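You operate a simulated robot arm through the tools that you are given. There is no shell and no other tool. Be economical: measure what you need, move in short steps, check, and stop when the job is done.

The job below is to be done with a simulated robot arm. You get a single attempt, and the scene is never put back.

Task
Put the blue relay from the top of the steel workbench on the bench before the small parts washer and the orange relay on the lower shelf of the steel workbench. Take the tub labelled "M12" from the top shelf of the grey rack and leave it on the blanking plate on the top of the steel workbench. Put the 40A fuse from the top of the steel workbench on the top shelf of the grey rack and the 32A fuse on the tag shelf under the louvre. Put the spacer block with the smallest size on its label from the top of the steel workbench on the top of the control cabinet. Put one of the sample bottles from the top of the steel workbench on the white tape roll there. Lift the clear cover open. Any order will do. Set down upright: sample bottle.

It is judged by the outcome, as a careful person would: the job done as asked, and still so three seconds after it is handed in. It fails if anything else is knocked over, pushed out of place, dropped, spilled or broken. Lids that push on must go on centred and level and be pressed home; caps that screw on are set level and turned clockwise until they are tight.

Robot
A 7-joint arm with a three-finger gripper on a trunk, on a base that drives. Base frame: it is fixed to the floor where the robot stands at the start and does not move with it; the origin is under the middle of the robot, x ahead of it, y to its left, z up; the surface under the hand at the start is at about z = 900. Lengths are in mm, angles in degrees, forces in N, time in s.
With the tool pointing down near the work surface it reaches from about 120 to 880 mm from the robot's upright axis, wherever it stands. Its first joint turns from -166.0 to 166.0 degrees. Places, roughly: bench before the small parts washer (12x15 cm) [360, -760, 900]; blanking plate [750, -250, 1000]; clear cover [-5600, -1800, 1300]; fuse [1000, 750, 1000]; lower shelf of the steel workbench [700, 100, 200]; relay [750, -250, 1000]; sample bottle [750, 500, 1000]; spacer block [750, 250, 1000]; tag shelf under the louvre (65x13 cm) [-1840, 3060, 800]; tape roll (7x7x2 cm) [400, 0, 900]; top of the control cabinet (54x25 cm) [-4180, 280, 1760]; top shelf of the grey rack [900, 2600, 1400]; tub [750, 2500, 1500]. Payload 2.94 kg.
Tool frame: the origin (TCP) lies between the finger pads and is the grasp point; the fingertips stand 30 mm ahead of it; z points along the fingers, y is the line along which they close. Largest opening 132 mm; the body of the gripper starts 107 mm behind the TCP.
Orientation is that of the tool frame in the base frame, as a unit quaternion [w, x, y, z]. With the fingers straight down and closing along the base's y, the tool's x points along the base's -x, its y along +y and its z along -z.

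Tools
- The arm moves only by the tool send_rows. Its argument "plan" is a list of rows, each a list of 3 entries, a list of its own where there are three numbers: the shift along the tool's x, y, z in mm, then the turn, a rotation vector about the tool's x, y, z in degrees, then the closure in counts, from 0 (fully open) to 255 (shut). In form: [[[dx, dy, dz], [wx, wy, wz], gripper], ...]. A call has 1 to 10 rows; each row shifts and turns the commanded pose from where the row before left it, along the tool's axes as they then stand. Each row takes 0.2 s and may step no farther than 50 mm and 8.6 degrees from the row before; otherwise, or with a gripper value out of range, the whole call is refused. Where a pose cannot be reached the arm comes as near as it can. A force on the tool above 40 N (or 10 N above the force at the start of the call, whichever is more), or a blocked arm, ends the call early, and 0.2 s more pass. Each finger halts on what it meets, pressing with about 25 N; the grip force reading is that of the motor and also rises with nothing between the fingers. The clock runs only during rows and for 0.2 s after the last one: add rows that do not move to give the fingers time. It gives the time, the measured TCP pose, the force on the tool (base axes), the opening and the grip force at its end, in the units of the frame above (readings bear some noise), with the torque about the TCP (base axes, N m) and any sound that the robot's microphone picked up.
- Cameras (640 x 400 px; columns grow to the right, rows downward): "scene" is now at [36.6, 175.2, 1835.1]; the picture's right is [-0.22, -0.97, 0.00], its down [-0.83, 0.19, -0.53] and it looks along [0.51, -0.12, -0.85] (base axes); focal length 265 px, centre (320, 200). "wrist" rides on the gripper at [72, 3, -144] in the tool frame; the picture's right is [-0.04, 1.00, 0.00], its down [-0.88, -0.04, -0.48] and it looks along [-0.47, -0.02, 0.88] (tool axes); focal length 256 px, centre (320, 200). There is no depth. A picture from a camera that has moved, and an enlarged one, comes with that camera's place and axes in the base frame and with its lens.
- snapshot(camera): a new picture of that camera. No time passes.
- raise_lower(by): slides the trunk up (or, below 0, down) by that many mm; the arm and the scene camera ride with it, the base frame stays. It gives what a move gives, with no picture.
- drive_base(legs): drives the robot by 1 to 6 legs, each [ahead, left, turn to the left] in mm, mm and degrees, along the robot's own axes; the way and the turn of a leg run together, so that a leg with both is an arc; at most 1500 mm and 180 degrees a leg. The arm and the cameras ride along, it lands a little off, and it stops where it bumps. It gives what a move gives.
- pan_tilt(pan, tilt): turns the head with the scene camera to pan (to the left, within 143 degrees either way) and tilt (down, from -29 to 69), counted from straight ahead of the robot. It gives what a move gives.
- close_up(camera, box): a new picture of the part [left, top, right, bottom] of that camera's present view, enlarged. No time passes.
- sign_off(): hands the job in; it is judged then, once.

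Work in short steps. Places have to be worked out from the pictures, the camera data and where the tool is seen: move nearer, look again, correct. Check each grasp and each placing, and mend what went wrong. You have 217 turns and 218 pictures in all, those below and enlarged ones among them. Open the gripper and draw the arm clear of the work before you hand the job in, unless the task says otherwise; then end with one line.

The tools are called after "Emit:" as a command line: name --argument value ..., lists and objects as JSON in quotes. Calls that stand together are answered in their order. send_rows: Moves the arm, as the interface text tells. Its arguments: {"type":"object","properties":{"plan":{"type":"array","items":{"type":"array"}}},"required":["plan"]} The other tools are called the same way: raise_lower (by) slides the trunk up or down; drive_base (legs) drives the base; pan_tilt (pan, tilt) turns the head that bears the scene camera; snapshot (camera) takes a picture; close_up (camera, box) takes an enlarged picture of a part of a camera's view; sign_off () hands the job in.

At the start:

```text
time_s: 0.0
position: [634.6, 240.2, 1181.3]
ee_rot: [0.0, -0.001, 1.0, 0.0]
ft_force: [0.0, 0.0, 0.7]
ft_torque: [0.02, 0.01, 0.01]
gripper_width: 131.9
grip_force: 0.2
trunk travel left (down, up): [-350.0, 190.0]
robot x, y, heading: [1.4, -2.0, -0.1]
head pan, tilt: [-12.9, 58.2]
```

scene: 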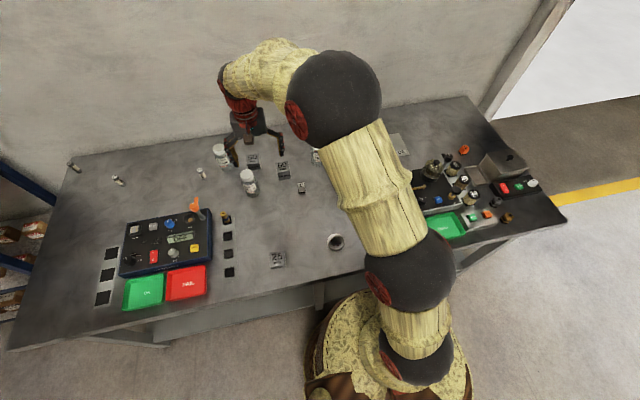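
wrist: 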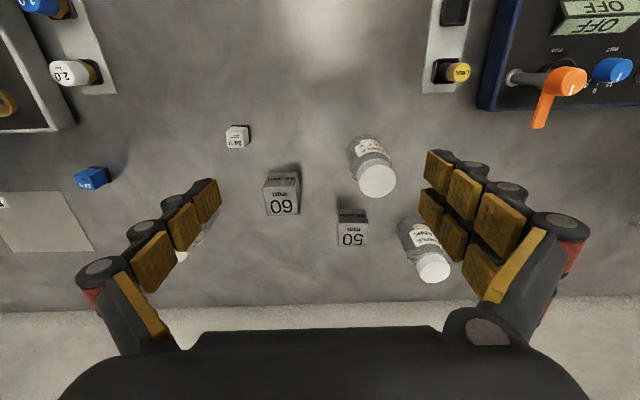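

I start by looking at the bench in enlarged views.

Emit:
close_up --camera "scene" --box '[60, 120, 360, 310]'

Emit:
close_up --camera "scene" --box '[380, 120, 580, 250]'

Emit:
close_up --camera "wrist" --box '[0, 0, 640, 400]'

```text
2.11 times, centred on (210, 215) of scene
camera zoom: at [36.6, 175.2, 1835.1], right [-0.22, -0.97, 0.0], down [-0.83, 0.19, -0.53], along [0.51, -0.12, -0.85], focal length 558 px, centre (552, 168)
```

zoom: 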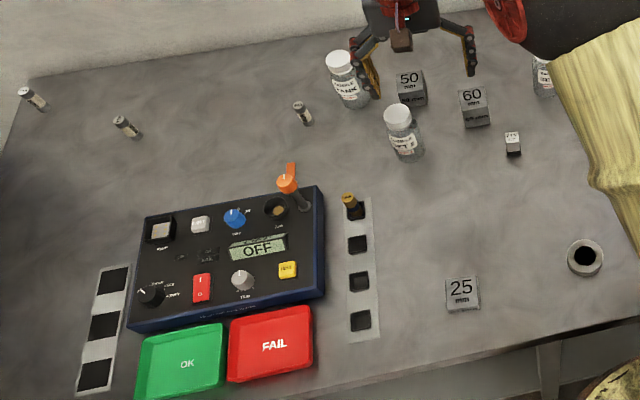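

```text
3.08 times, centred on (480, 185) of scene
camera zoom: at [36.6, 175.2, 1835.1], right [-0.22, -0.97, 0.0], down [-0.83, 0.19, -0.53], along [0.51, -0.12, -0.85], focal length 816 px, centre (-172, 246)
```

zoom: 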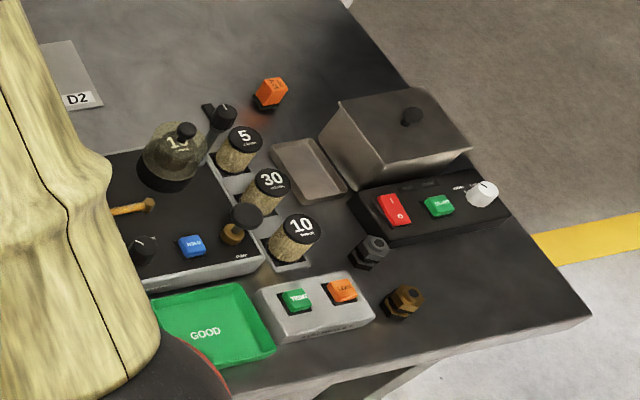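

```text
1.00 times, centred on (320, 200) of wrist (not enlarged: the box is as wide or as high as the picture)
camera zoom: at [562.3, 244.3, 1324.9], right [0.04, 1.0, 0.0], down [0.88, -0.04, 0.48], along [0.47, -0.02, -0.88], focal length 256 px, centre (320, 200)
```

zoom: 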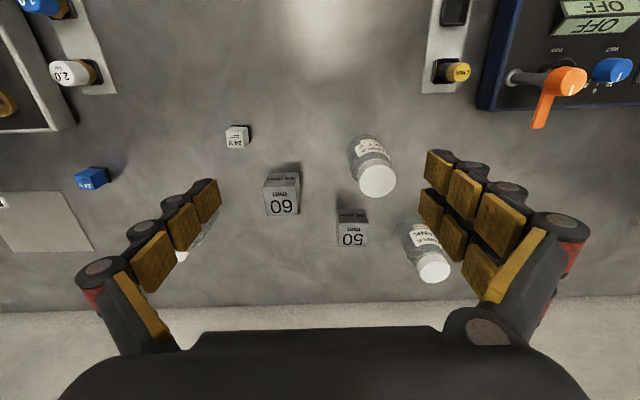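

I move the hand to the right over the plate area to view blue relay, plate and washer with the wrist camera.

Emit:
send_rows --plan '[[[0, -50, -10], [0, 0, 0], 0], [[0, -50, -10], [0, 0, 0], 0], [[0, -50, -10], [0, 0, 0], 0], [[0, -50, -10], [0, 0, 0], 0], [[10, -50, 0], [0, 0, 0], 0], [[10, -50, 0], [0, 0, 0], 0], [[10, -50, 0], [0, 0, 0], 0], [[10, -50, 0], [0, 0, 0], 0], [[10, -50, 0], [0, 0, 0], 0], [[10, -50, 0], [0, 0, 0], 0]]'

Emit:
snapshot --camera "wrist"

Emit:
snapshot --camera "scene"

```text
refused: row 1 steps farther than a row can; nothing moved
```

```text
212 pictures are left
camera wrist: at [562.3, 244.3, 1324.9], right [0.04, 1.0, 0.0], down [0.88, -0.04, 0.48], along [0.47, -0.02, -0.88], focal length 256 px, centre (320, 200)
```

wrist: 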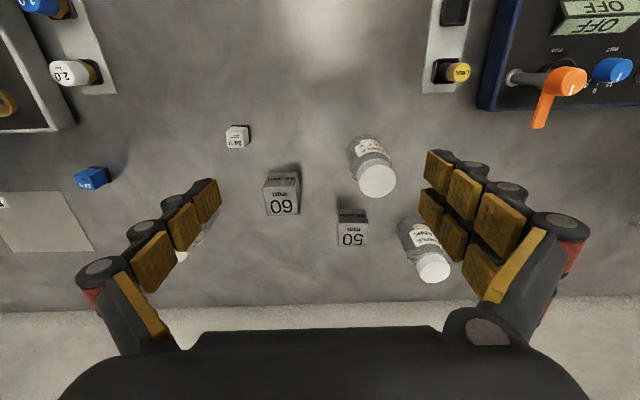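

```text
211 pictures are left
camera scene: at [36.6, 175.2, 1835.1], right [-0.22, -0.97, 0.0], down [-0.83, 0.19, -0.53], along [0.51, -0.12, -0.85], focal length 265 px, centre (320, 200)
```

scene: 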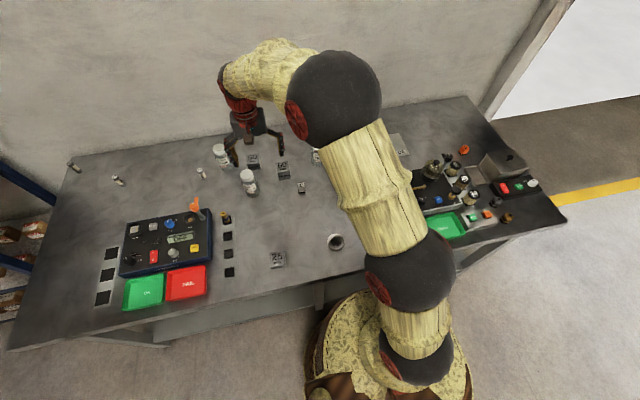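

The step was a hair over 50 mm; I resend it with smaller rows.

Emit:
send_rows --plan '[[[0, -48, -10], [0, 0, 0], 0], [[0, -48, -10], [0, 0, 0], 0], [[0, -48, -10], [0, 0, 0], 0], [[0, -48, -10], [0, 0, 0], 0], [[10, -48, 0], [0, 0, 0], 0], [[10, -48, 0], [0, 0, 0], 0], [[10, -48, 0], [0, 0, 0], 0], [[10, -48, 0], [0, 0, 0], 0], [[10, -48, 0], [0, 0, 0], 0], [[10, -48, 0], [0, 0, 0], 0]]'

Emit:
snapshot --camera "wrist"

Emit:
snapshot --camera "scene"

```text
time_s: 2.2
position: [575.0, -239.8, 1220.8]
ee_rot: [0.0, 0.0, 1.0, -0.001]
ft_force: [0.2, 0.2, 0.8]
ft_torque: [0.05, -0.05, 0.02]
gripper_width: 131.9
grip_force: 0.0
trunk travel left (down, up): [-350.0, 190.0]
robot x, y, heading: [-1.0, -0.2, 0.1]
head pan, tilt: [-12.9, 58.2]
```

```text
210 pictures are left
camera wrist: at [503.7, -236.7, 1366.3], right [0.04, 1.0, 0.0], down [0.88, -0.04, 0.48], along [0.47, -0.02, -0.88], focal length 256 px, centre (320, 200)
```

wrist: 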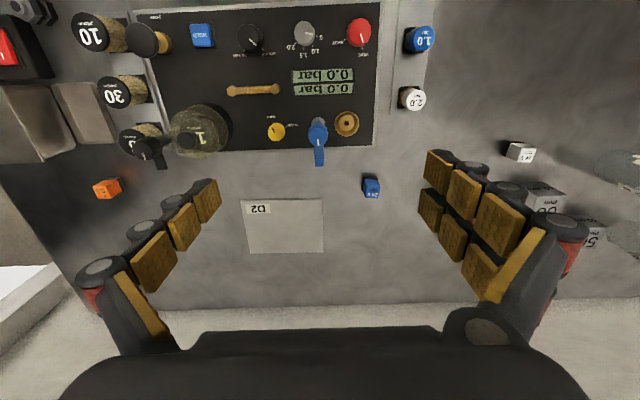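

```text
209 pictures are left
camera scene: at [36.3, 173.8, 1835.2], right [-0.22, -0.97, 0.0], down [-0.83, 0.19, -0.53], along [0.51, -0.12, -0.85], focal length 265 px, centre (320, 200)
```

scene: 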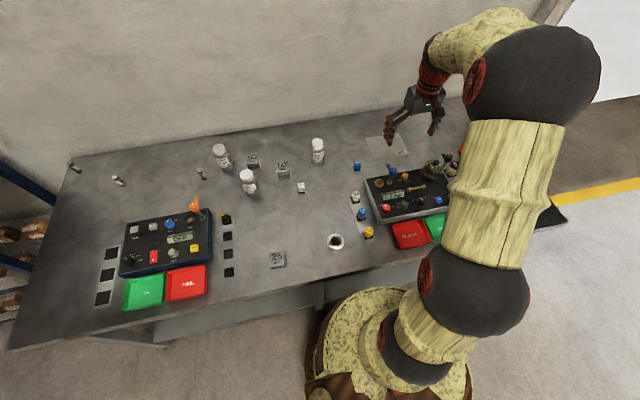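

Good view now. I zoom into fuses, blocks and tape roll, and survey the surroundings.

Emit:
close_up --camera "scene" --box '[60, 140, 220, 240]'

Emit:
close_up --camera "scene" --box '[200, 130, 360, 270]'

Emit:
close_up --camera "scene" --box '[60, 155, 130, 199]'

Emit:
close_up --camera "scene" --box '[180, 155, 250, 199]'

```text
4.00 times, centred on (140, 190) of scene
camera zoom: at [36.3, 173.8, 1835.2], right [-0.22, -0.97, 0.0], down [-0.83, 0.19, -0.53], along [0.51, -0.12, -0.85], focal length 1061 px, centre (1040, 240)
```

zoom: 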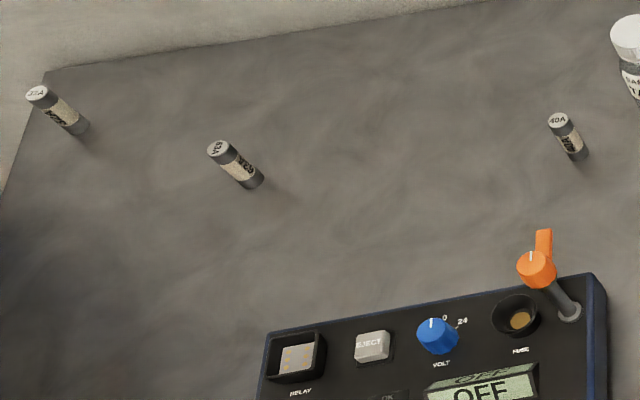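

```text
2.86 times, centred on (280, 200) of scene
camera zoom: at [36.3, 173.8, 1835.2], right [-0.22, -0.97, 0.0], down [-0.83, 0.19, -0.53], along [0.51, -0.12, -0.85], focal length 758 px, centre (434, 200)
```

zoom: 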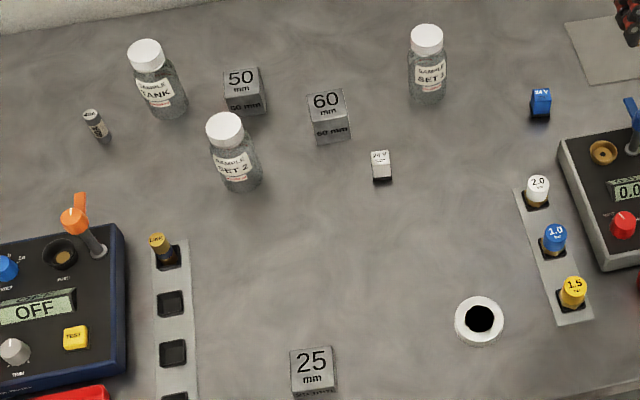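

```text
9.09 times, centred on (95, 177) of scene
camera zoom: at [36.3, 173.8, 1835.2], right [-0.22, -0.97, 0.0], down [-0.83, 0.19, -0.53], along [0.51, -0.12, -0.85], focal length 2410 px, centre (2366, 409)
```

zoom: 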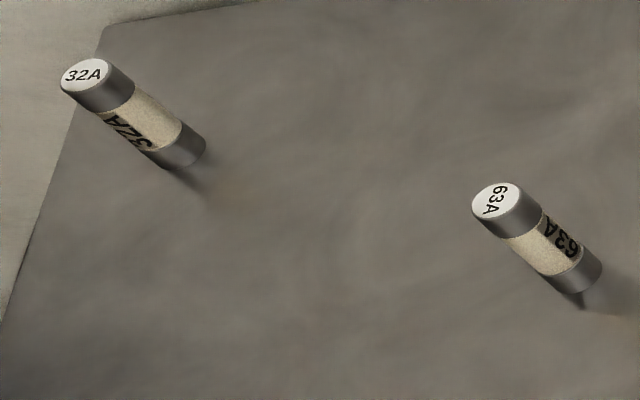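

```text
9.09 times, centred on (215, 177) of scene
camera zoom: at [36.3, 173.8, 1835.2], right [-0.22, -0.97, 0.0], down [-0.83, 0.19, -0.53], along [0.51, -0.12, -0.85], focal length 2410 px, centre (1274, 409)
```

zoom: 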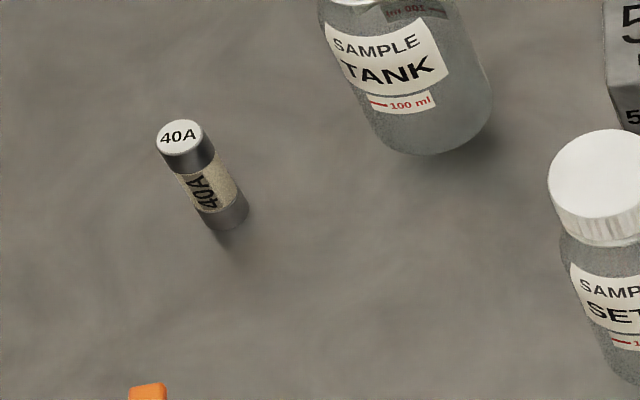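

Fuses 40A at about (822,509), 32A at (982,1050); smallest block is 25 at (391,249); blue relay about (721,-158). I move above the blue relay and look.

Emit:
send_rows --plan '[[[-45, 20, 0], [0, 0, 0], 130], [[-45, 20, 10], [0, 0, 0], 130], [[-45, 20, 10], [0, 0, 0], 130], [[-10, 20, 40], [0, 0, 0], 130], [[0, 0, 45], [0, 0, 0], 130], [[0, 0, 35], [0, 0, 0], 130]]'

Emit:
snapshot --camera "wrist"

```text
refused: row 2 steps farther than a row can; nothing moved
```

```text
204 pictures are left
camera wrist: at [503.7, -236.7, 1366.3], right [0.04, 1.0, 0.0], down [0.88, -0.04, 0.48], along [0.47, -0.02, -0.88], focal length 256 px, centre (320, 200)
```

wrist: 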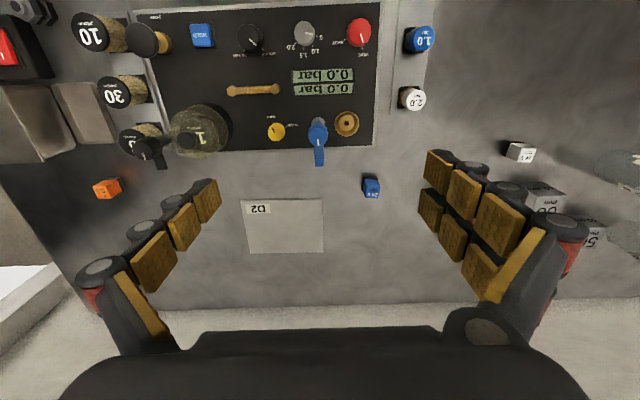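

Row norm again too long; I shorten the rows.

Emit:
send_rows --plan '[[[-44, 20, 0], [0, 0, 0], 130], [[-44, 20, 0], [0, 0, 0], 130], [[-44, 20, 0], [0, 0, 0], 130], [[-13, 20, 40], [0, 0, 0], 130], [[0, 0, 48], [0, 0, 0], 130], [[0, 0, 48], [0, 0, 0], 130]]'

Emit:
snapshot --camera "wrist"

```text
time_s: 3.6
position: [718.7, -158.7, 1084.1]
ee_rot: [0.001, 0.0, 1.0, 0.0]
ft_force: [0.9, -0.2, -0.2]
ft_torque: [0.04, 0.04, 0.01]
gripper_width: 64.5
grip_force: 0.1
trunk travel left (down, up): [-350.0, 190.0]
robot x, y, heading: [-2.1, 3.7, -0.0]
head pan, tilt: [-12.9, 58.2]
```

```text
203 pictures are left
camera wrist: at [646.5, -154.6, 1228.3], right [0.04, 1.0, 0.0], down [0.88, -0.04, 0.48], along [0.48, -0.02, -0.88], focal length 256 px, centre (320, 200)
```

wrist: 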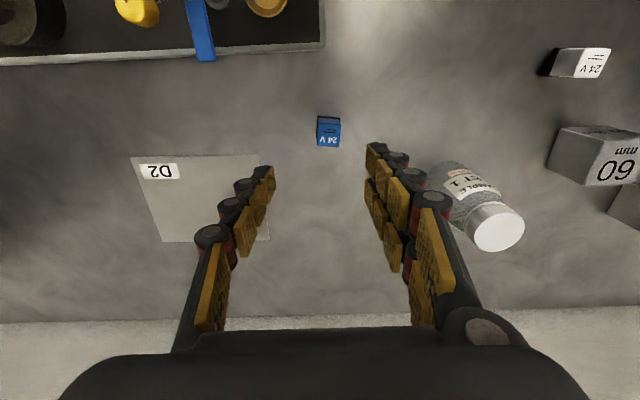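

Blue relay is at about (725,-147); I shift over it and descend to grasp height.

Emit:
send_rows --plan '[[[-6, 12, 30], [0, 0, 0], 130], [[0, 0, 45], [0, 0, 0], 130], [[0, 0, 45], [0, 0, 0], 130], [[0, 0, 20], [0, 0, 0], 130]]'

Emit:
snapshot --camera "wrist"

```text
time_s: 4.6
position: [725.4, -145.9, 946.0]
ee_rot: [0.0, 0.0, 1.0, 0.0]
ft_force: [0.3, 0.3, 0.3]
ft_torque: [0.0, 0.06, -0.01]
gripper_width: 64.8
grip_force: 0.1
trunk travel left (down, up): [-350.0, 190.0]
robot x, y, heading: [2.3, 0.3, -0.1]
head pan, tilt: [-12.9, 58.2]
```

```text
202 pictures are left
camera wrist: at [652.8, -142.7, 1089.9], right [0.04, 1.0, 0.0], down [0.88, -0.04, 0.48], along [0.47, -0.02, -0.88], focal length 256 px, centre (320, 200)
```

wrist: 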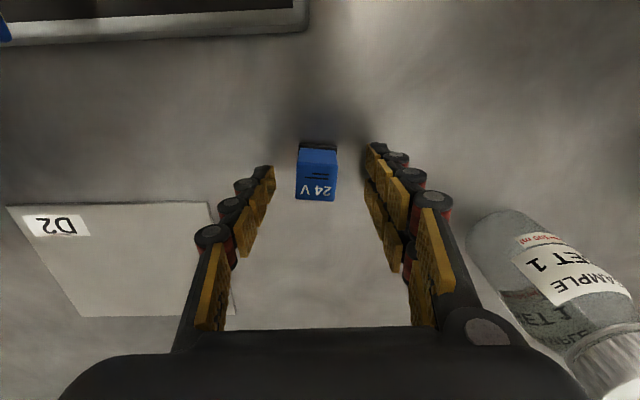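

Relay is centred between the fingers; I lower 10 mm and close.

Emit:
send_rows --plan '[[[3, -1, 10], [0, 0, 0], 130], [[0, 0, 0], [0, 0, 0], 255], [[0, 0, 0], [0, 0, 0], 255], [[0, 0, 0], [0, 0, 0], 255], [[0, 0, 0], [0, 0, 0], 255], [[0, 0, 0], [0, 0, 0], 255]]'

```text
time_s: 6.0
position: [722.3, -148.8, 937.2]
ee_rot: [0.0, -0.001, 1.0, 0.0]
ft_force: [0.1, -0.1, -0.1]
ft_torque: [0.0, 0.0, 0.04]
gripper_width: 27.0
grip_force: 24.8
trunk travel left (down, up): [-350.0, 190.0]
robot x, y, heading: [0.7, 1.7, -0.0]
head pan, tilt: [-12.9, 58.2]
```

Gripped (27 mm). I lift, then swing toward the washer spot.

Emit:
send_rows --plan '[[[0, 0, -45], [0, 0, 0], 255], [[0, 0, -48], [0, 0, 0], 255], [[0, 0, -48], [0, 0, 0], 255], [[0, 0, -48], [0, 0, 0], 255], [[0, 0, -48], [0, 0, 0], 255], [[24, -41, 0], [0, 0, 0], 255], [[24, -41, 0], [0, 0, 0], 255], [[24, -41, 0], [0, 0, 0], 255], [[24, -41, 0], [0, 0, 0], 255], [[24, -41, 0], [0, 0, 0], 255]]'

Emit:
send_rows --plan '[[[24, -41, 0], [0, 0, 0], 255], [[24, -41, 0], [0, 0, 0], 255], [[24, -41, 0], [0, 0, 0], 255], [[24, -41, 0], [0, 0, 0], 255], [[24, -41, 0], [0, 0, 0], 255], [[24, -41, 0], [0, 0, 0], 255], [[24, -41, 0], [0, 0, 0], 255], [[24, -41, 0], [0, 0, 0], 255]]'

Emit:
snapshot --camera "wrist"

Emit:
snapshot --camera "scene"

```text
time_s: 8.2
position: [601.7, -355.8, 1172.5]
ee_rot: [0.0, 0.0, 1.0, -0.001]
ft_force: [0.1, -0.6, -1.0]
ft_torque: [0.01, -0.04, 0.04]
gripper_width: 27.5
grip_force: 24.9
trunk travel left (down, up): [-350.0, 190.0]
robot x, y, heading: [-2.2, -2.2, 0.1]
head pan, tilt: [-12.9, 58.2]
```

```text
time_s: 10.0
position: [408.8, -682.0, 1171.1]
ee_rot: [0.0, 0.0, 1.0, 0.002]
ft_force: [-0.9, -0.8, -0.6]
ft_torque: [0.04, 0.01, 0.02]
gripper_width: 27.3
grip_force: 25.1
trunk travel left (down, up): [-350.0, 190.0]
robot x, y, heading: [-2.6, 2.0, -0.3]
head pan, tilt: [-12.9, 58.2]
```

```text
201 pictures are left
camera wrist: at [338.0, -677.6, 1315.8], right [0.04, 1.0, 0.0], down [0.88, -0.04, 0.48], along [0.48, -0.02, -0.88], focal length 256 px, centre (320, 200)
```

wrist: 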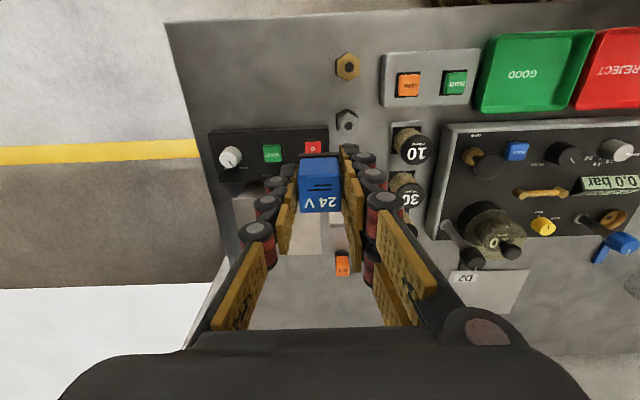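

```text
200 pictures are left
camera scene: at [36.0, 173.1, 1835.2], right [-0.22, -0.97, 0.0], down [-0.83, 0.19, -0.53], along [0.51, -0.12, -0.85], focal length 265 px, centre (320, 200)
```

scene: 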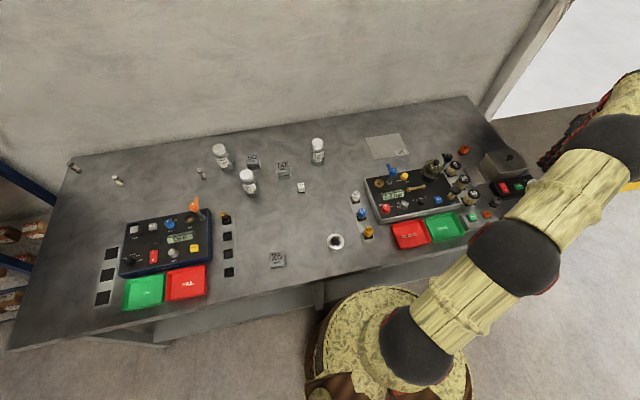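

The free area in front of the washer panel is around (362,-768). I move there and go down most of the way.

Emit:
send_rows --plan '[[[23, -43, 0], [0, 0, 0], 255], [[23, -43, 0], [0, 0, 0], 255], [[0, 0, 48], [0, 0, 0], 255], [[0, 0, 48], [0, 0, 0], 255], [[0, 0, 48], [0, 0, 0], 255], [[0, 0, 40], [0, 0, 0], 255]]'

Emit:
snapshot --camera "wrist"

```text
time_s: 11.4
position: [364.1, -769.2, 988.0]
ee_rot: [0.0, -0.001, 1.0, 0.0]
ft_force: [1.0, -0.7, -0.5]
ft_torque: [0.01, 0.06, -0.01]
gripper_width: 27.3
grip_force: 24.7
trunk travel left (down, up): [-350.0, 190.0]
robot x, y, heading: [0.7, 2.7, -0.1]
head pan, tilt: [-12.9, 58.2]
```

```text
199 pictures are left
camera wrist: at [293.3, -765.4, 1131.2], right [0.04, 1.0, 0.0], down [0.88, -0.04, 0.48], along [0.48, -0.02, -0.88], focal length 256 px, centre (320, 200)
```

wrist: 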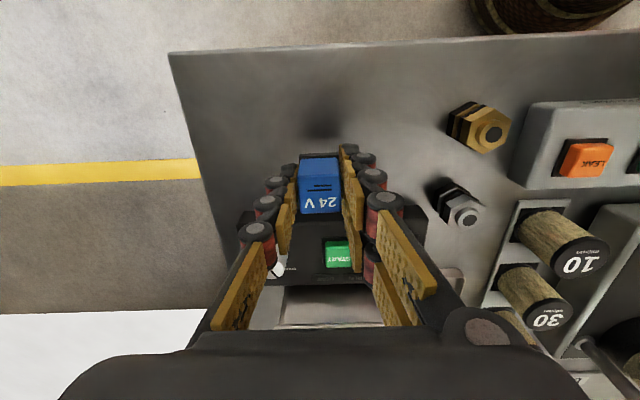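

Position is clear and in front of the panel. I lower to z≈938, open partly and lift away.

Emit:
send_rows --plan '[[[0, 0, 40], [0, 0, 0], 255], [[0, 0, 9.5], [0, 0, 0], 255]]'

Emit:
send_rows --plan '[[[0, 0, 0], [0, 0, 0], 150], [[0, 0, 0], [0, 0, 0], 150], [[0, 0, 0], [0, 0, 0], 150], [[0, 0, -45], [0, 0, 0], 150], [[0, 0, -48], [0, 0, 0], 150], [[0, 0, -48], [0, 0, 0], 150], [[0, 0, -48], [0, 0, 0], 150], [[0, 0, -48], [0, 0, 0], 150]]'

Emit:
snapshot --camera "wrist"

```text
time_s: 12.0
position: [364.0, -768.0, 938.5]
ee_rot: [0.0, 0.0, 1.0, 0.0]
ft_force: [-0.2, 0.1, -0.1]
ft_torque: [0.03, -0.01, 0.02]
gripper_width: 27.3
grip_force: 25.3
trunk travel left (down, up): [-350.0, 190.0]
robot x, y, heading: [0.8, -0.1, 0.0]
head pan, tilt: [-12.9, 58.2]
```

```text
time_s: 13.8
position: [363.0, -767.9, 1174.9]
ee_rot: [-0.001, -0.001, 1.0, 0.001]
ft_force: [-0.2, 0.9, 0.2]
ft_torque: [-0.06, 0.01, 0.03]
gripper_width: 54.2
grip_force: 0.1
trunk travel left (down, up): [-350.0, 190.0]
robot x, y, heading: [0.2, 2.9, 0.0]
head pan, tilt: [-12.9, 58.2]
```

```text
198 pictures are left
camera wrist: at [290.8, -764.6, 1318.3], right [0.04, 1.0, 0.0], down [0.88, -0.04, 0.47], along [0.47, -0.02, -0.88], focal length 256 px, centre (320, 200)
```

wrist: 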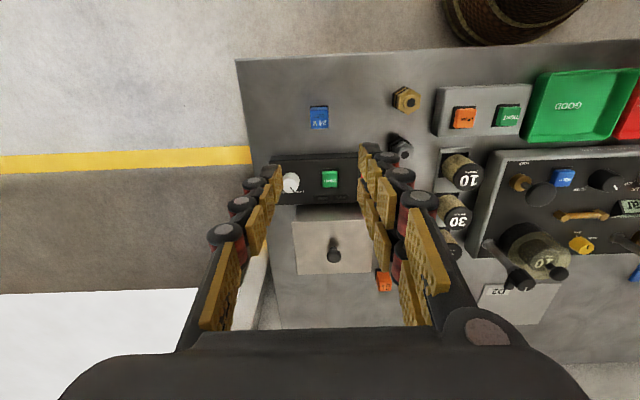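

Blue relay is placed. I bring the hand back toward the middle, then drive right to reach the orange relay.

Emit:
send_rows --plan '[[[-19, 45, 0], [0, 0, 0], 130], [[-19, 45, 0], [0, 0, 0], 130], [[-19, 45, 0], [0, 0, 0], 130], [[-19, 45, 0], [0, 0, 0], 130], [[-19, 45, 0], [0, 0, 0], 130], [[-19, 45, 0], [0, 0, 0], 130], [[-19, 45, 0], [0, 0, 0], 130], [[-19, 45, 0], [0, 0, 0], 130], [[-19, 45, 0], [0, 0, 0], 130], [[-19, 45, 0], [0, 0, 0], 130]]'

Emit:
drive_base --legs '[[0, -400, 0]]'

Emit:
snapshot --camera "wrist"

Emit:
snapshot --camera "scene"

```text
time_s: 16.0
position: [553.9, -318.1, 1177.9]
ee_rot: [0.0, 0.0, 1.0, 0.001]
ft_force: [0.5, -0.2, 0.7]
ft_torque: [-0.07, 0.01, 0.02]
gripper_width: 64.7
grip_force: 0.1
trunk travel left (down, up): [-350.0, 190.0]
robot x, y, heading: [-0.3, 4.1, -0.2]
head pan, tilt: [-12.9, 58.2]
```

```text
time_s: 18.5
position: [558.2, -714.3, 1178.3]
ee_rot: [0.0, -0.003, 1.0, 0.0]
ft_force: [0.0, 0.0, -0.4]
ft_torque: [0.01, -0.03, -0.01]
gripper_width: 64.6
grip_force: 0.1
trunk travel left (down, up): [-350.0, 190.0]
robot x, y, heading: [3.8, -404.1, 0.4]
head pan, tilt: [-12.9, 58.2]
```

```text
197 pictures are left
camera wrist: at [486.9, -712.2, 1321.2], right [0.04, 1.0, 0.0], down [0.88, -0.03, 0.48], along [0.48, -0.02, -0.88], focal length 256 px, centre (320, 200)
```

wrist: 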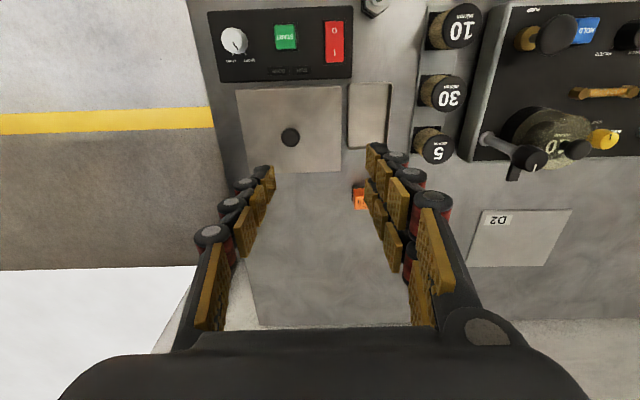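

```text
196 pictures are left
camera scene: at [36.7, -225.6, 1835.2], right [-0.21, -0.98, 0.0], down [-0.83, 0.18, -0.53], along [0.51, -0.11, -0.85], focal length 265 px, centre (320, 200)
```

scene: 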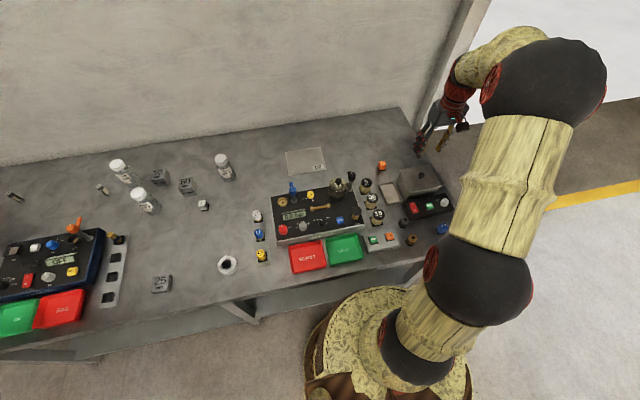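

Orange relay about (700,-650). I move above and lower for a look.

Emit:
send_rows --plan '[[[-45, 20, 0], [0, 0, 0], 130], [[-45, 20, 0], [0, 0, 0], 130], [[-45, 20, 0], [0, 0, 0], 130], [[-7, 4, 45], [0, 0, 0], 130], [[0, 0, 45], [0, 0, 0], 130]]'

Emit:
snapshot --camera "wrist"

```text
time_s: 19.7
position: [699.3, -648.8, 1087.3]
ee_rot: [-0.001, -0.004, 1.0, 0.0]
ft_force: [0.7, -0.7, 1.3]
ft_torque: [0.02, 0.0, 0.0]
gripper_width: 64.6
grip_force: 0.0
trunk travel left (down, up): [-350.0, 190.0]
robot x, y, heading: [1.5, -398.9, 0.2]
head pan, tilt: [-12.9, 58.2]
```

```text
195 pictures are left
camera wrist: at [629.0, -645.5, 1230.9], right [0.04, 1.0, 0.0], down [0.88, -0.03, 0.48], along [0.48, -0.02, -0.88], focal length 256 px, centre (320, 200)
```

wrist: 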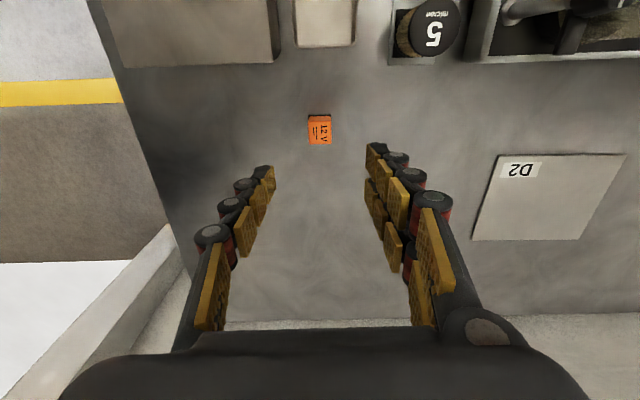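

Centred; descend to 937 and grip.

Emit:
send_rows --plan '[[[-4, -1, 45], [0, 0, 0], 130], [[0, 0, 48], [0, 0, 0], 130], [[0, 0, 48], [0, 0, 0], 130], [[0, 0, 9], [0, 0, 0], 130], [[0, 0, 0], [0, 0, 0], 130]]'

Emit:
snapshot --camera "wrist"

```text
time_s: 20.9
position: [707.2, -652.4, 935.0]
ee_rot: [0.0, -0.003, 1.0, -0.001]
ft_force: [0.5, 0.3, 0.3]
ft_torque: [-0.01, 0.02, 0.01]
gripper_width: 64.7
grip_force: 0.1
trunk travel left (down, up): [-350.0, 190.0]
robot x, y, heading: [2.5, -400.7, 0.2]
head pan, tilt: [-12.9, 58.2]
```

```text
194 pictures are left
camera wrist: at [632.8, -649.1, 1079.2], right [0.04, 1.0, 0.0], down [0.88, -0.03, 0.48], along [0.48, -0.02, -0.88], focal length 256 px, centre (320, 200)
```

wrist: 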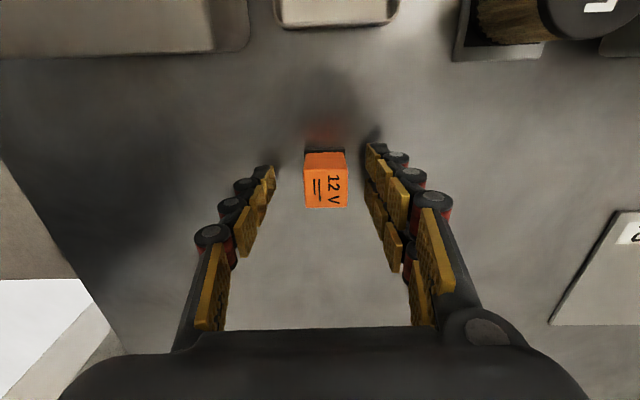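

Small shift and close.

Emit:
send_rows --plan '[[[3, 2, 0], [0, 0, 0], 130], [[0, 0, 0], [0, 0, 0], 255], [[0, 0, 0], [0, 0, 0], 255], [[0, 0, 0], [0, 0, 0], 255], [[0, 0, 0], [0, 0, 0], 255], [[0, 0, -45], [0, 0, 0], 255], [[0, 0, -48], [0, 0, 0], 255], [[0, 0, -48], [0, 0, 0], 255], [[0, 0, -48], [0, 0, 0], 255], [[0, 0, -48], [0, 0, 0], 255]]'

Emit:
snapshot --camera "wrist"

```text
time_s: 23.1
position: [701.4, -647.3, 1174.2]
ee_rot: [-0.001, -0.005, 1.0, 0.001]
ft_force: [-0.3, -0.5, -1.0]
ft_torque: [0.04, -0.06, 0.02]
gripper_width: 27.4
grip_force: 24.8
trunk travel left (down, up): [-350.0, 190.0]
robot x, y, heading: [-3.1, -400.4, 0.5]
head pan, tilt: [-12.9, 58.2]
```

```text
193 pictures are left
camera wrist: at [629.6, -645.0, 1317.8], right [0.04, 1.0, 0.0], down [0.88, -0.03, 0.47], along [0.47, -0.02, -0.88], focal length 256 px, centre (320, 200)
```

wrist: 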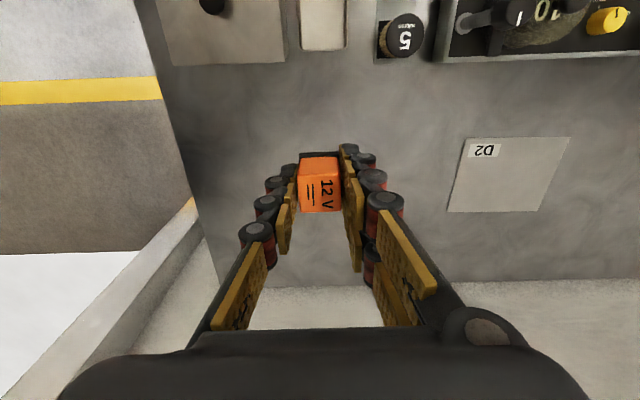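

Orange relay is held. Before backing off, I survey the room with the head.

Emit:
pan_tilt --pan 140 --tilt 20

Emit:
snapshot --camera "scene"

Emit:
pan_tilt --pan -140 --tilt 20

Emit:
snapshot --camera "scene"

Emit:
pan_tilt --pan 70 --tilt 15

Emit:
snapshot --camera "scene"

```text
time_s: 25.5
position: [703.1, -647.7, 1172.5]
ee_rot: [-0.001, -0.004, 1.0, 0.0]
ft_force: [-0.4, 1.1, -0.3]
ft_torque: [0.0, 0.04, 0.02]
gripper_width: 27.4
grip_force: 24.6
trunk travel left (down, up): [-350.0, 190.0]
robot x, y, heading: [2.9, -397.8, 0.4]
head pan, tilt: [140.0, 20.0]
```

```text
192 pictures are left
camera scene: at [-101.9, -150.6, 1891.2], right [0.64, 0.77, 0.0], down [0.26, -0.22, -0.94], along [-0.72, 0.6, -0.34], focal length 265 px, centre (320, 200)
```

scene: 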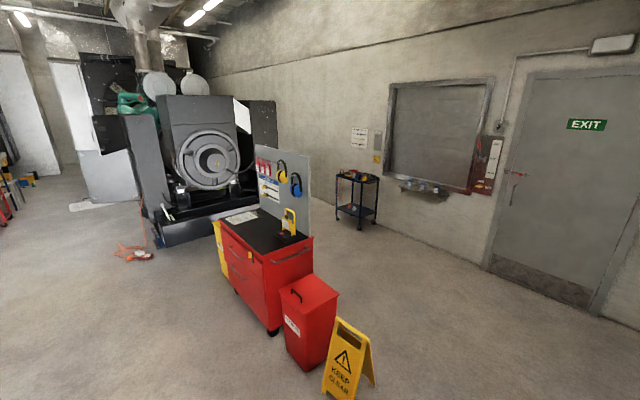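

```text
time_s: 29.3
position: [701.9, -648.4, 1173.3]
ee_rot: [0.0, -0.004, 1.0, 0.0]
ft_force: [0.7, -0.1, -0.3]
ft_torque: [-0.03, -0.01, -0.01]
gripper_width: 27.4
grip_force: 24.2
trunk travel left (down, up): [-350.0, 190.0]
robot x, y, heading: [5.9, -396.5, 0.5]
head pan, tilt: [-140.0, 20.0]
```

```text
191 pictures are left
camera scene: at [-100.9, -270.4, 1891.2], right [-0.65, 0.76, 0.0], down [0.26, 0.22, -0.94], along [-0.72, -0.61, -0.34], focal length 265 px, centre (320, 200)
```

scene: 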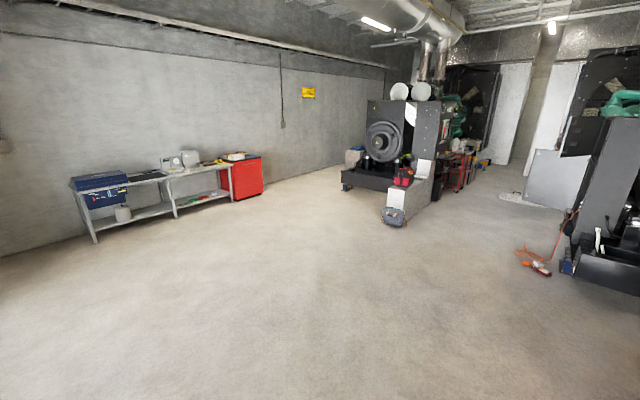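

```text
time_s: 32.4
position: [702.1, -647.7, 1172.8]
ee_rot: [0.0, -0.004, 1.0, 0.0]
ft_force: [0.6, -0.3, -0.9]
ft_torque: [0.03, 0.05, 0.0]
gripper_width: 27.3
grip_force: 25.2
trunk travel left (down, up): [-350.0, 190.0]
robot x, y, heading: [3.6, -399.6, 0.5]
head pan, tilt: [70.0, 15.0]
```

```text
190 pictures are left
camera scene: at [1.2, -121.9, 1899.3], right [0.94, -0.34, 0.0], down [-0.09, -0.24, -0.97], along [0.32, 0.91, -0.26], focal length 265 px, centre (320, 200)
```

scene: 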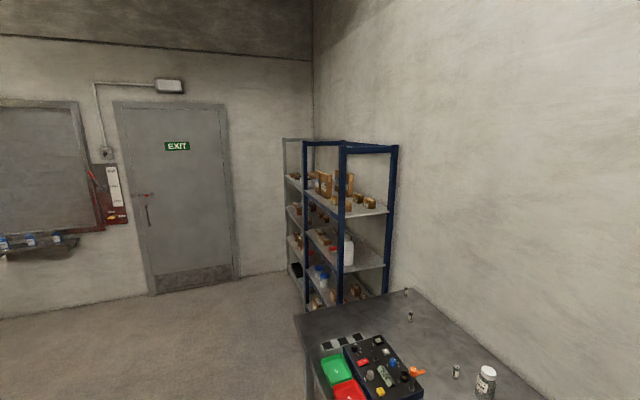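

Behind is clear. I drive back 800 mm and look under the bench.

Emit:
drive_base --legs '[[-800, 0, 0]]'

Emit:
pan_tilt --pan 20 --tilt 45

Emit:
snapshot --camera "scene"

```text
time_s: 36.7
position: [-111.2, -657.2, 1173.2]
ee_rot: [0.0, 0.0, 1.0, 0.0]
ft_force: [0.0, -0.2, 0.4]
ft_torque: [-0.04, 0.02, 0.01]
gripper_width: 27.4
grip_force: 25.3
trunk travel left (down, up): [-350.0, 190.0]
robot x, y, heading: [-810.7, -404.3, 0.3]
head pan, tilt: [70.0, 15.0]
```

```text
time_s: 37.9
position: [-111.6, -657.3, 1173.5]
ee_rot: [-0.001, 0.0, 1.0, 0.0]
ft_force: [0.1, -0.2, 0.6]
ft_torque: [0.0, -0.01, -0.02]
gripper_width: 27.4
grip_force: 24.8
trunk travel left (down, up): [-350.0, 190.0]
robot x, y, heading: [-814.0, -405.7, -0.2]
head pan, tilt: [20.0, 45.0]
```

```text
189 pictures are left
camera scene: at [-764.6, -185.0, 1852.5], right [0.34, -0.94, 0.0], down [-0.66, -0.24, -0.71], along [0.66, 0.24, -0.71], focal length 265 px, centre (320, 200)
```

scene: 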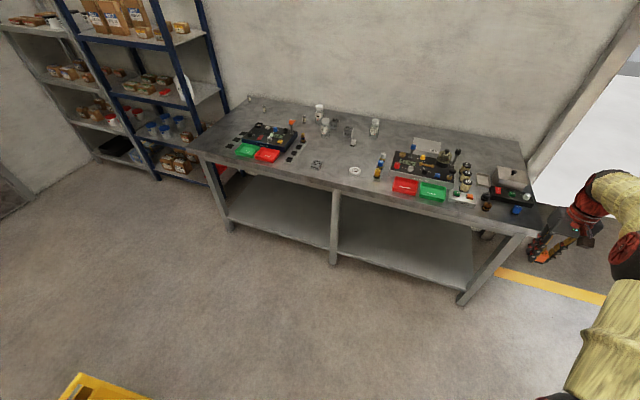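

The lower shelf is empty, front edge about x=300, middle leg about y=90. In the open, I centre the hand and pitch it forward 68°, then lower the trunk.

Emit:
send_rows --plan '[[[0, 31, 0], [0, -8.5, 0], 255], [[0, 31, 0], [0, -8.5, 0], 255], [[0, 31, 0], [0, -8.5, 0], 255], [[0, 31, 0], [0, -8.5, 0], 255], [[0, 31, 0], [0, -8.5, 0], 255], [[0, 31, 0], [0, -8.5, 0], 255], [[0, 31, 0], [0, -8.5, 0], 255], [[0, 31, 0], [0, -8.5, 0], 255]]'

Emit:
raise_lower --by -340

Emit:
snapshot --camera "scene"

```text
time_s: 39.7
position: [-114.3, -417.3, 1172.3]
ee_rot: [0.501, -0.041, 0.864, 0.018]
ft_force: [2.5, -3.4, 1.7]
ft_torque: [0.19, 0.23, 0.12]
gripper_width: 27.3
grip_force: 25.2
out of reach, approached as far as the arm can: row 7, 8
trunk travel left (down, up): [-350.0, 190.0]
robot x, y, heading: [-809.7, -400.0, 0.1]
head pan, tilt: [20.0, 45.0]
```

```text
time_s: 43.0
position: [-112.1, -419.7, 832.9]
ee_rot: [0.502, -0.012, 0.864, 0.027]
ft_force: [0.7, 0.2, -1.2]
ft_torque: [-0.02, 0.01, 0.01]
gripper_width: 27.5
grip_force: 24.9
trunk travel left (down, up): [-10.0, 530.0]
robot x, y, heading: [-810.5, -403.6, 0.1]
head pan, tilt: [20.0, 45.0]
```

```text
188 pictures are left
camera scene: at [-765.0, -184.9, 1512.6], right [0.34, -0.94, 0.0], down [-0.66, -0.24, -0.71], along [0.66, 0.24, -0.71], focal length 265 px, centre (320, 200)
```

scene: 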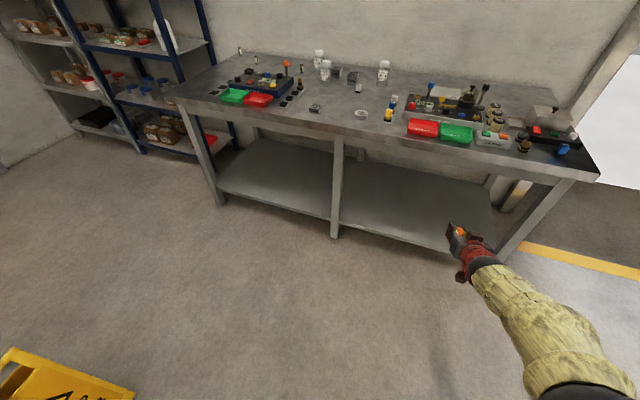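

Now I retract and lower the hand toward the shelf level, still well clear of the bench.

Emit:
send_rows --plan '[[[47, 0, 8], [0, 0, 0], 255], [[47, 0, 8], [0, 0, 0], 255], [[47, 0, 8], [0, 0, 0], 255], [[47, 0, 8], [0, 0, 0], 255], [[47, 0, 8], [0, 0, 0], 255], [[47, 0, 8], [0, 0, 0], 255], [[47, 0, 8], [0, 0, 0], 255], [[47, 0, 8], [0, 0, 0], 255], [[47, 0, 8], [0, 0, 0], 255], [[47, 0, 8], [0, 0, 0], 255]]'

Emit:
snapshot --camera "scene"

Emit:
snapshot --camera "wrist"

```text
time_s: 45.2
position: [-240.7, -429.8, 429.4]
ee_rot: [0.495, 0.008, 0.867, 0.06]
ft_force: [0.0, 0.1, -0.2]
ft_torque: [-0.01, 0.04, 0.01]
gripper_width: 27.1
grip_force: 24.9
out of reach, approached as far as the arm can: row 4, 5, 6, 7, 8, 9, 10
trunk travel left (down, up): [-10.0, 530.0]
robot x, y, heading: [-812.8, -400.8, 0.2]
head pan, tilt: [20.0, 45.0]
```

```text
187 pictures are left
camera scene: at [-765.0, -184.9, 1512.5], right [0.34, -0.94, 0.0], down [-0.66, -0.24, -0.71], along [0.66, 0.24, -0.71], focal length 265 px, centre (320, 200)
```

scene: 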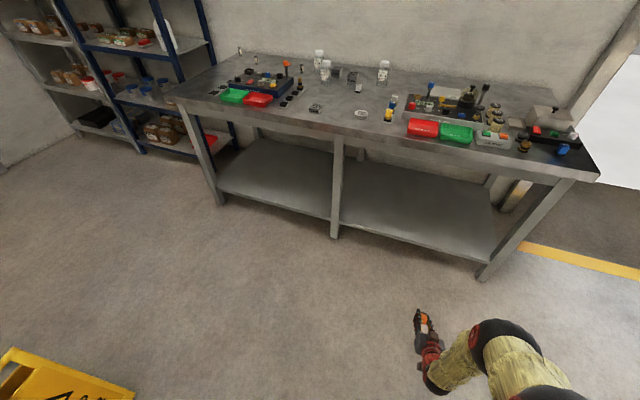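

```text
186 pictures are left
camera wrist: at [-400.8, -434.6, 440.2], right [-0.02, 0.99, 0.15], down [0.04, -0.15, 0.99], along [1.0, 0.03, -0.04], focal length 256 px, centre (320, 200)
```

wrist: 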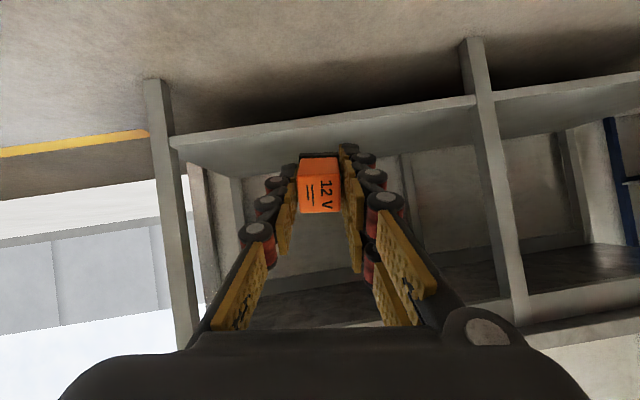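

The arm hit a limit at 60° pitch this low. I ease the pitch back to about 40° and see whether it reaches lower.

Emit:
send_rows --plan '[[[0, 0, 0], [0, 7, 0], 255], [[0, 0, 0], [0, 7, 0], 255], [[0, 0, 0], [0, 7, 0], 255]]'

```text
time_s: 46.0
position: [-240.7, -430.2, 429.3]
ee_rot: [0.33, -0.008, 0.943, 0.048]
ft_force: [-0.6, -0.8, -0.4]
ft_torque: [0.0, -0.03, -0.02]
gripper_width: 26.9
grip_force: 25.2
trunk travel left (down, up): [-10.0, 530.0]
robot x, y, heading: [-812.6, -401.4, -0.1]
head pan, tilt: [20.0, 45.0]
```

Rotated fine. Now straight down about 150 mm here in the open to test reach.

Emit:
send_rows --plan '[[[29.5, 0, 37], [0, 0, 0], 255], [[29.5, 0, 37], [0, 0, 0], 255], [[29.5, 0, 37], [0, 0, 0], 255]]'

```text
time_s: 46.8
position: [-242.0, -418.1, 290.1]
ee_rot: [0.332, -0.009, 0.942, 0.048]
ft_force: [1.0, 0.1, 0.6]
ft_torque: [0.01, 0.1, 0.0]
gripper_width: 27.5
grip_force: 24.7
trunk travel left (down, up): [-10.0, 530.0]
robot x, y, heading: [-810.3, -401.8, -0.2]
head pan, tilt: [20.0, 45.0]
```

Reach works. I drive forward 400 mm and check clearances.

Emit:
drive_base --legs '[[420, 0, 0]]'

Emit:
snapshot --camera "scene"

Emit:
snapshot --camera "wrist"

```text
time_s: 49.4
position: [170.1, -426.1, 288.5]
ee_rot: [0.33, -0.005, 0.943, 0.047]
ft_force: [-1.2, -1.1, -0.9]
ft_torque: [0.0, 0.0, -0.03]
gripper_width: 27.3
grip_force: 25.0
trunk travel left (down, up): [-10.0, 530.0]
robot x, y, heading: [-396.3, -405.9, -0.6]
head pan, tilt: [20.0, 45.0]
```

```text
185 pictures are left
camera scene: at [-349.1, -186.6, 1512.5], right [0.34, -0.94, 0.0], down [-0.67, -0.24, -0.71], along [0.67, 0.24, -0.71], focal length 265 px, centre (320, 200)
```

scene: 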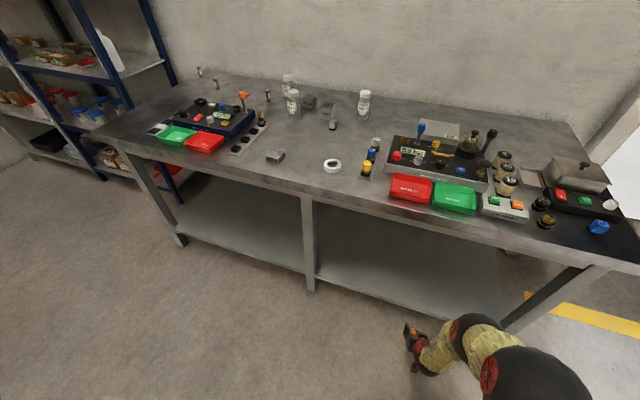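

```text
184 pictures are left
camera wrist: at [24.7, -432.3, 356.1], right [-0.01, 0.99, 0.11], down [0.39, -0.1, 0.91], along [0.92, 0.05, -0.39], focal length 256 px, centre (320, 200)
```

wrist: 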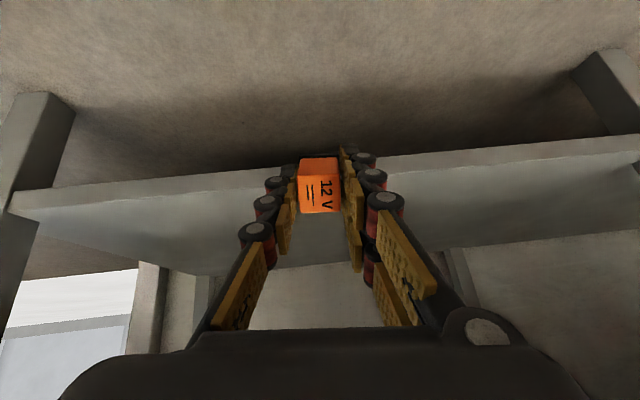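

Shelf top z≈200, front edge x≈300. I advance 100 mm and look at elbow clearance with the head turned to it.

Emit:
drive_base --legs '[[100, 0, 0]]'

Emit:
pan_tilt --pan -20 --tilt 62

Emit:
snapshot --camera "scene"

```text
time_s: 50.5
position: [272.5, -425.0, 288.7]
ee_rot: [0.331, -0.005, 0.943, 0.046]
ft_force: [0.2, 1.0, -0.6]
ft_torque: [0.01, 0.0, 0.01]
gripper_width: 27.0
grip_force: 25.1
trunk travel left (down, up): [-10.0, 530.0]
robot x, y, heading: [-292.4, -405.1, -0.5]
head pan, tilt: [20.0, 45.0]
```

```text
time_s: 51.6
position: [272.5, -425.4, 289.0]
ee_rot: [0.331, -0.005, 0.942, 0.046]
ft_force: [0.2, -1.1, -0.9]
ft_torque: [0.02, -0.02, 0.02]
gripper_width: 27.4
grip_force: 25.3
trunk travel left (down, up): [-10.0, 530.0]
robot x, y, heading: [-296.0, -407.5, -0.4]
head pan, tilt: [-20.0, 62.0]
```

```text
183 pictures are left
camera scene: at [-263.1, -237.0, 1490.8], right [-0.35, -0.94, 0.0], down [-0.83, 0.31, -0.47], along [0.44, -0.16, -0.88], focal length 265 px, centre (320, 200)
```

scene: 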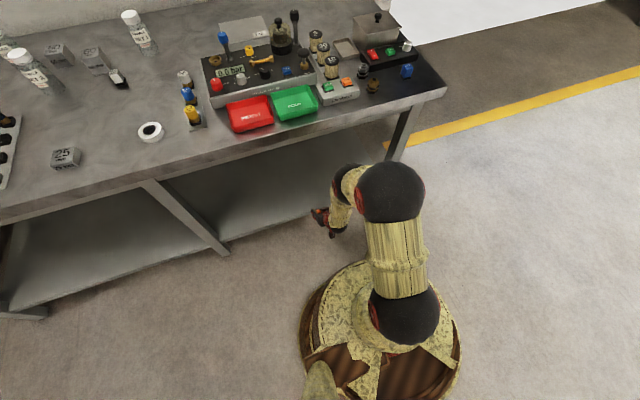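

The elbow has ample clearance to the bench edge. I advance 95 mm more so the hand is inside over the shelf.

Emit:
drive_base --legs '[[95, 0, 0]]'

Emit:
snapshot --camera "wrist"

```text
time_s: 52.7
position: [367.6, -424.6, 288.9]
ee_rot: [0.33, -0.005, 0.943, 0.047]
ft_force: [0.0, 0.1, -0.9]
ft_torque: [0.0, 0.03, -0.03]
gripper_width: 27.0
grip_force: 25.1
trunk travel left (down, up): [-10.0, 530.0]
robot x, y, heading: [-201.8, -405.9, -0.1]
head pan, tilt: [-20.0, 62.0]
```

```text
182 pictures are left
camera wrist: at [221.5, -433.2, 356.1], right [-0.01, 0.99, 0.11], down [0.39, -0.1, 0.91], along [0.92, 0.05, -0.39], focal length 256 px, centre (320, 200)
```

wrist: 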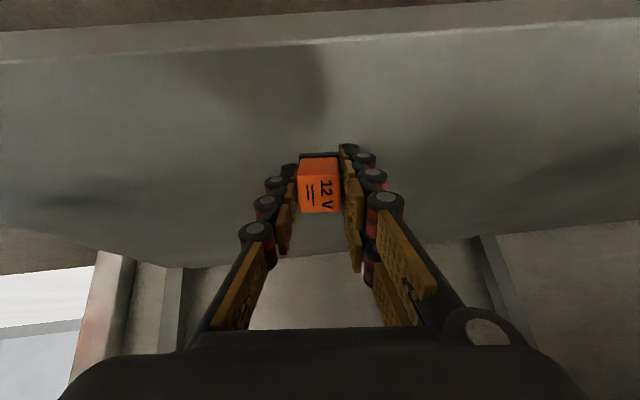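

I move forward 60 and down 40.

Emit:
send_rows --plan '[[[-11, 0, 34], [0, 0, 0], 255], [[-11, 0, 34], [0, 0, 0], 255]]'

Emit:
snapshot --camera "wrist"

```text
time_s: 53.3
position: [426.5, -420.4, 250.4]
ee_rot: [0.33, -0.006, 0.943, 0.047]
ft_force: [0.0, 0.0, -1.8]
ft_torque: [-0.02, -0.01, 0.02]
gripper_width: 27.4
grip_force: 25.1
trunk travel left (down, up): [-10.0, 530.0]
robot x, y, heading: [-200.4, -407.8, -0.1]
head pan, tilt: [-20.0, 62.0]
```

```text
181 pictures are left
camera wrist: at [281.2, -427.8, 316.6], right [-0.01, 0.99, 0.11], down [0.39, -0.1, 0.91], along [0.92, 0.05, -0.39], focal length 256 px, centre (320, 200)
```

wrist: 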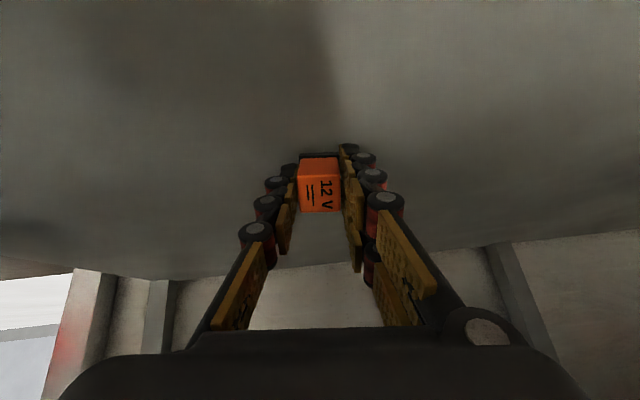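

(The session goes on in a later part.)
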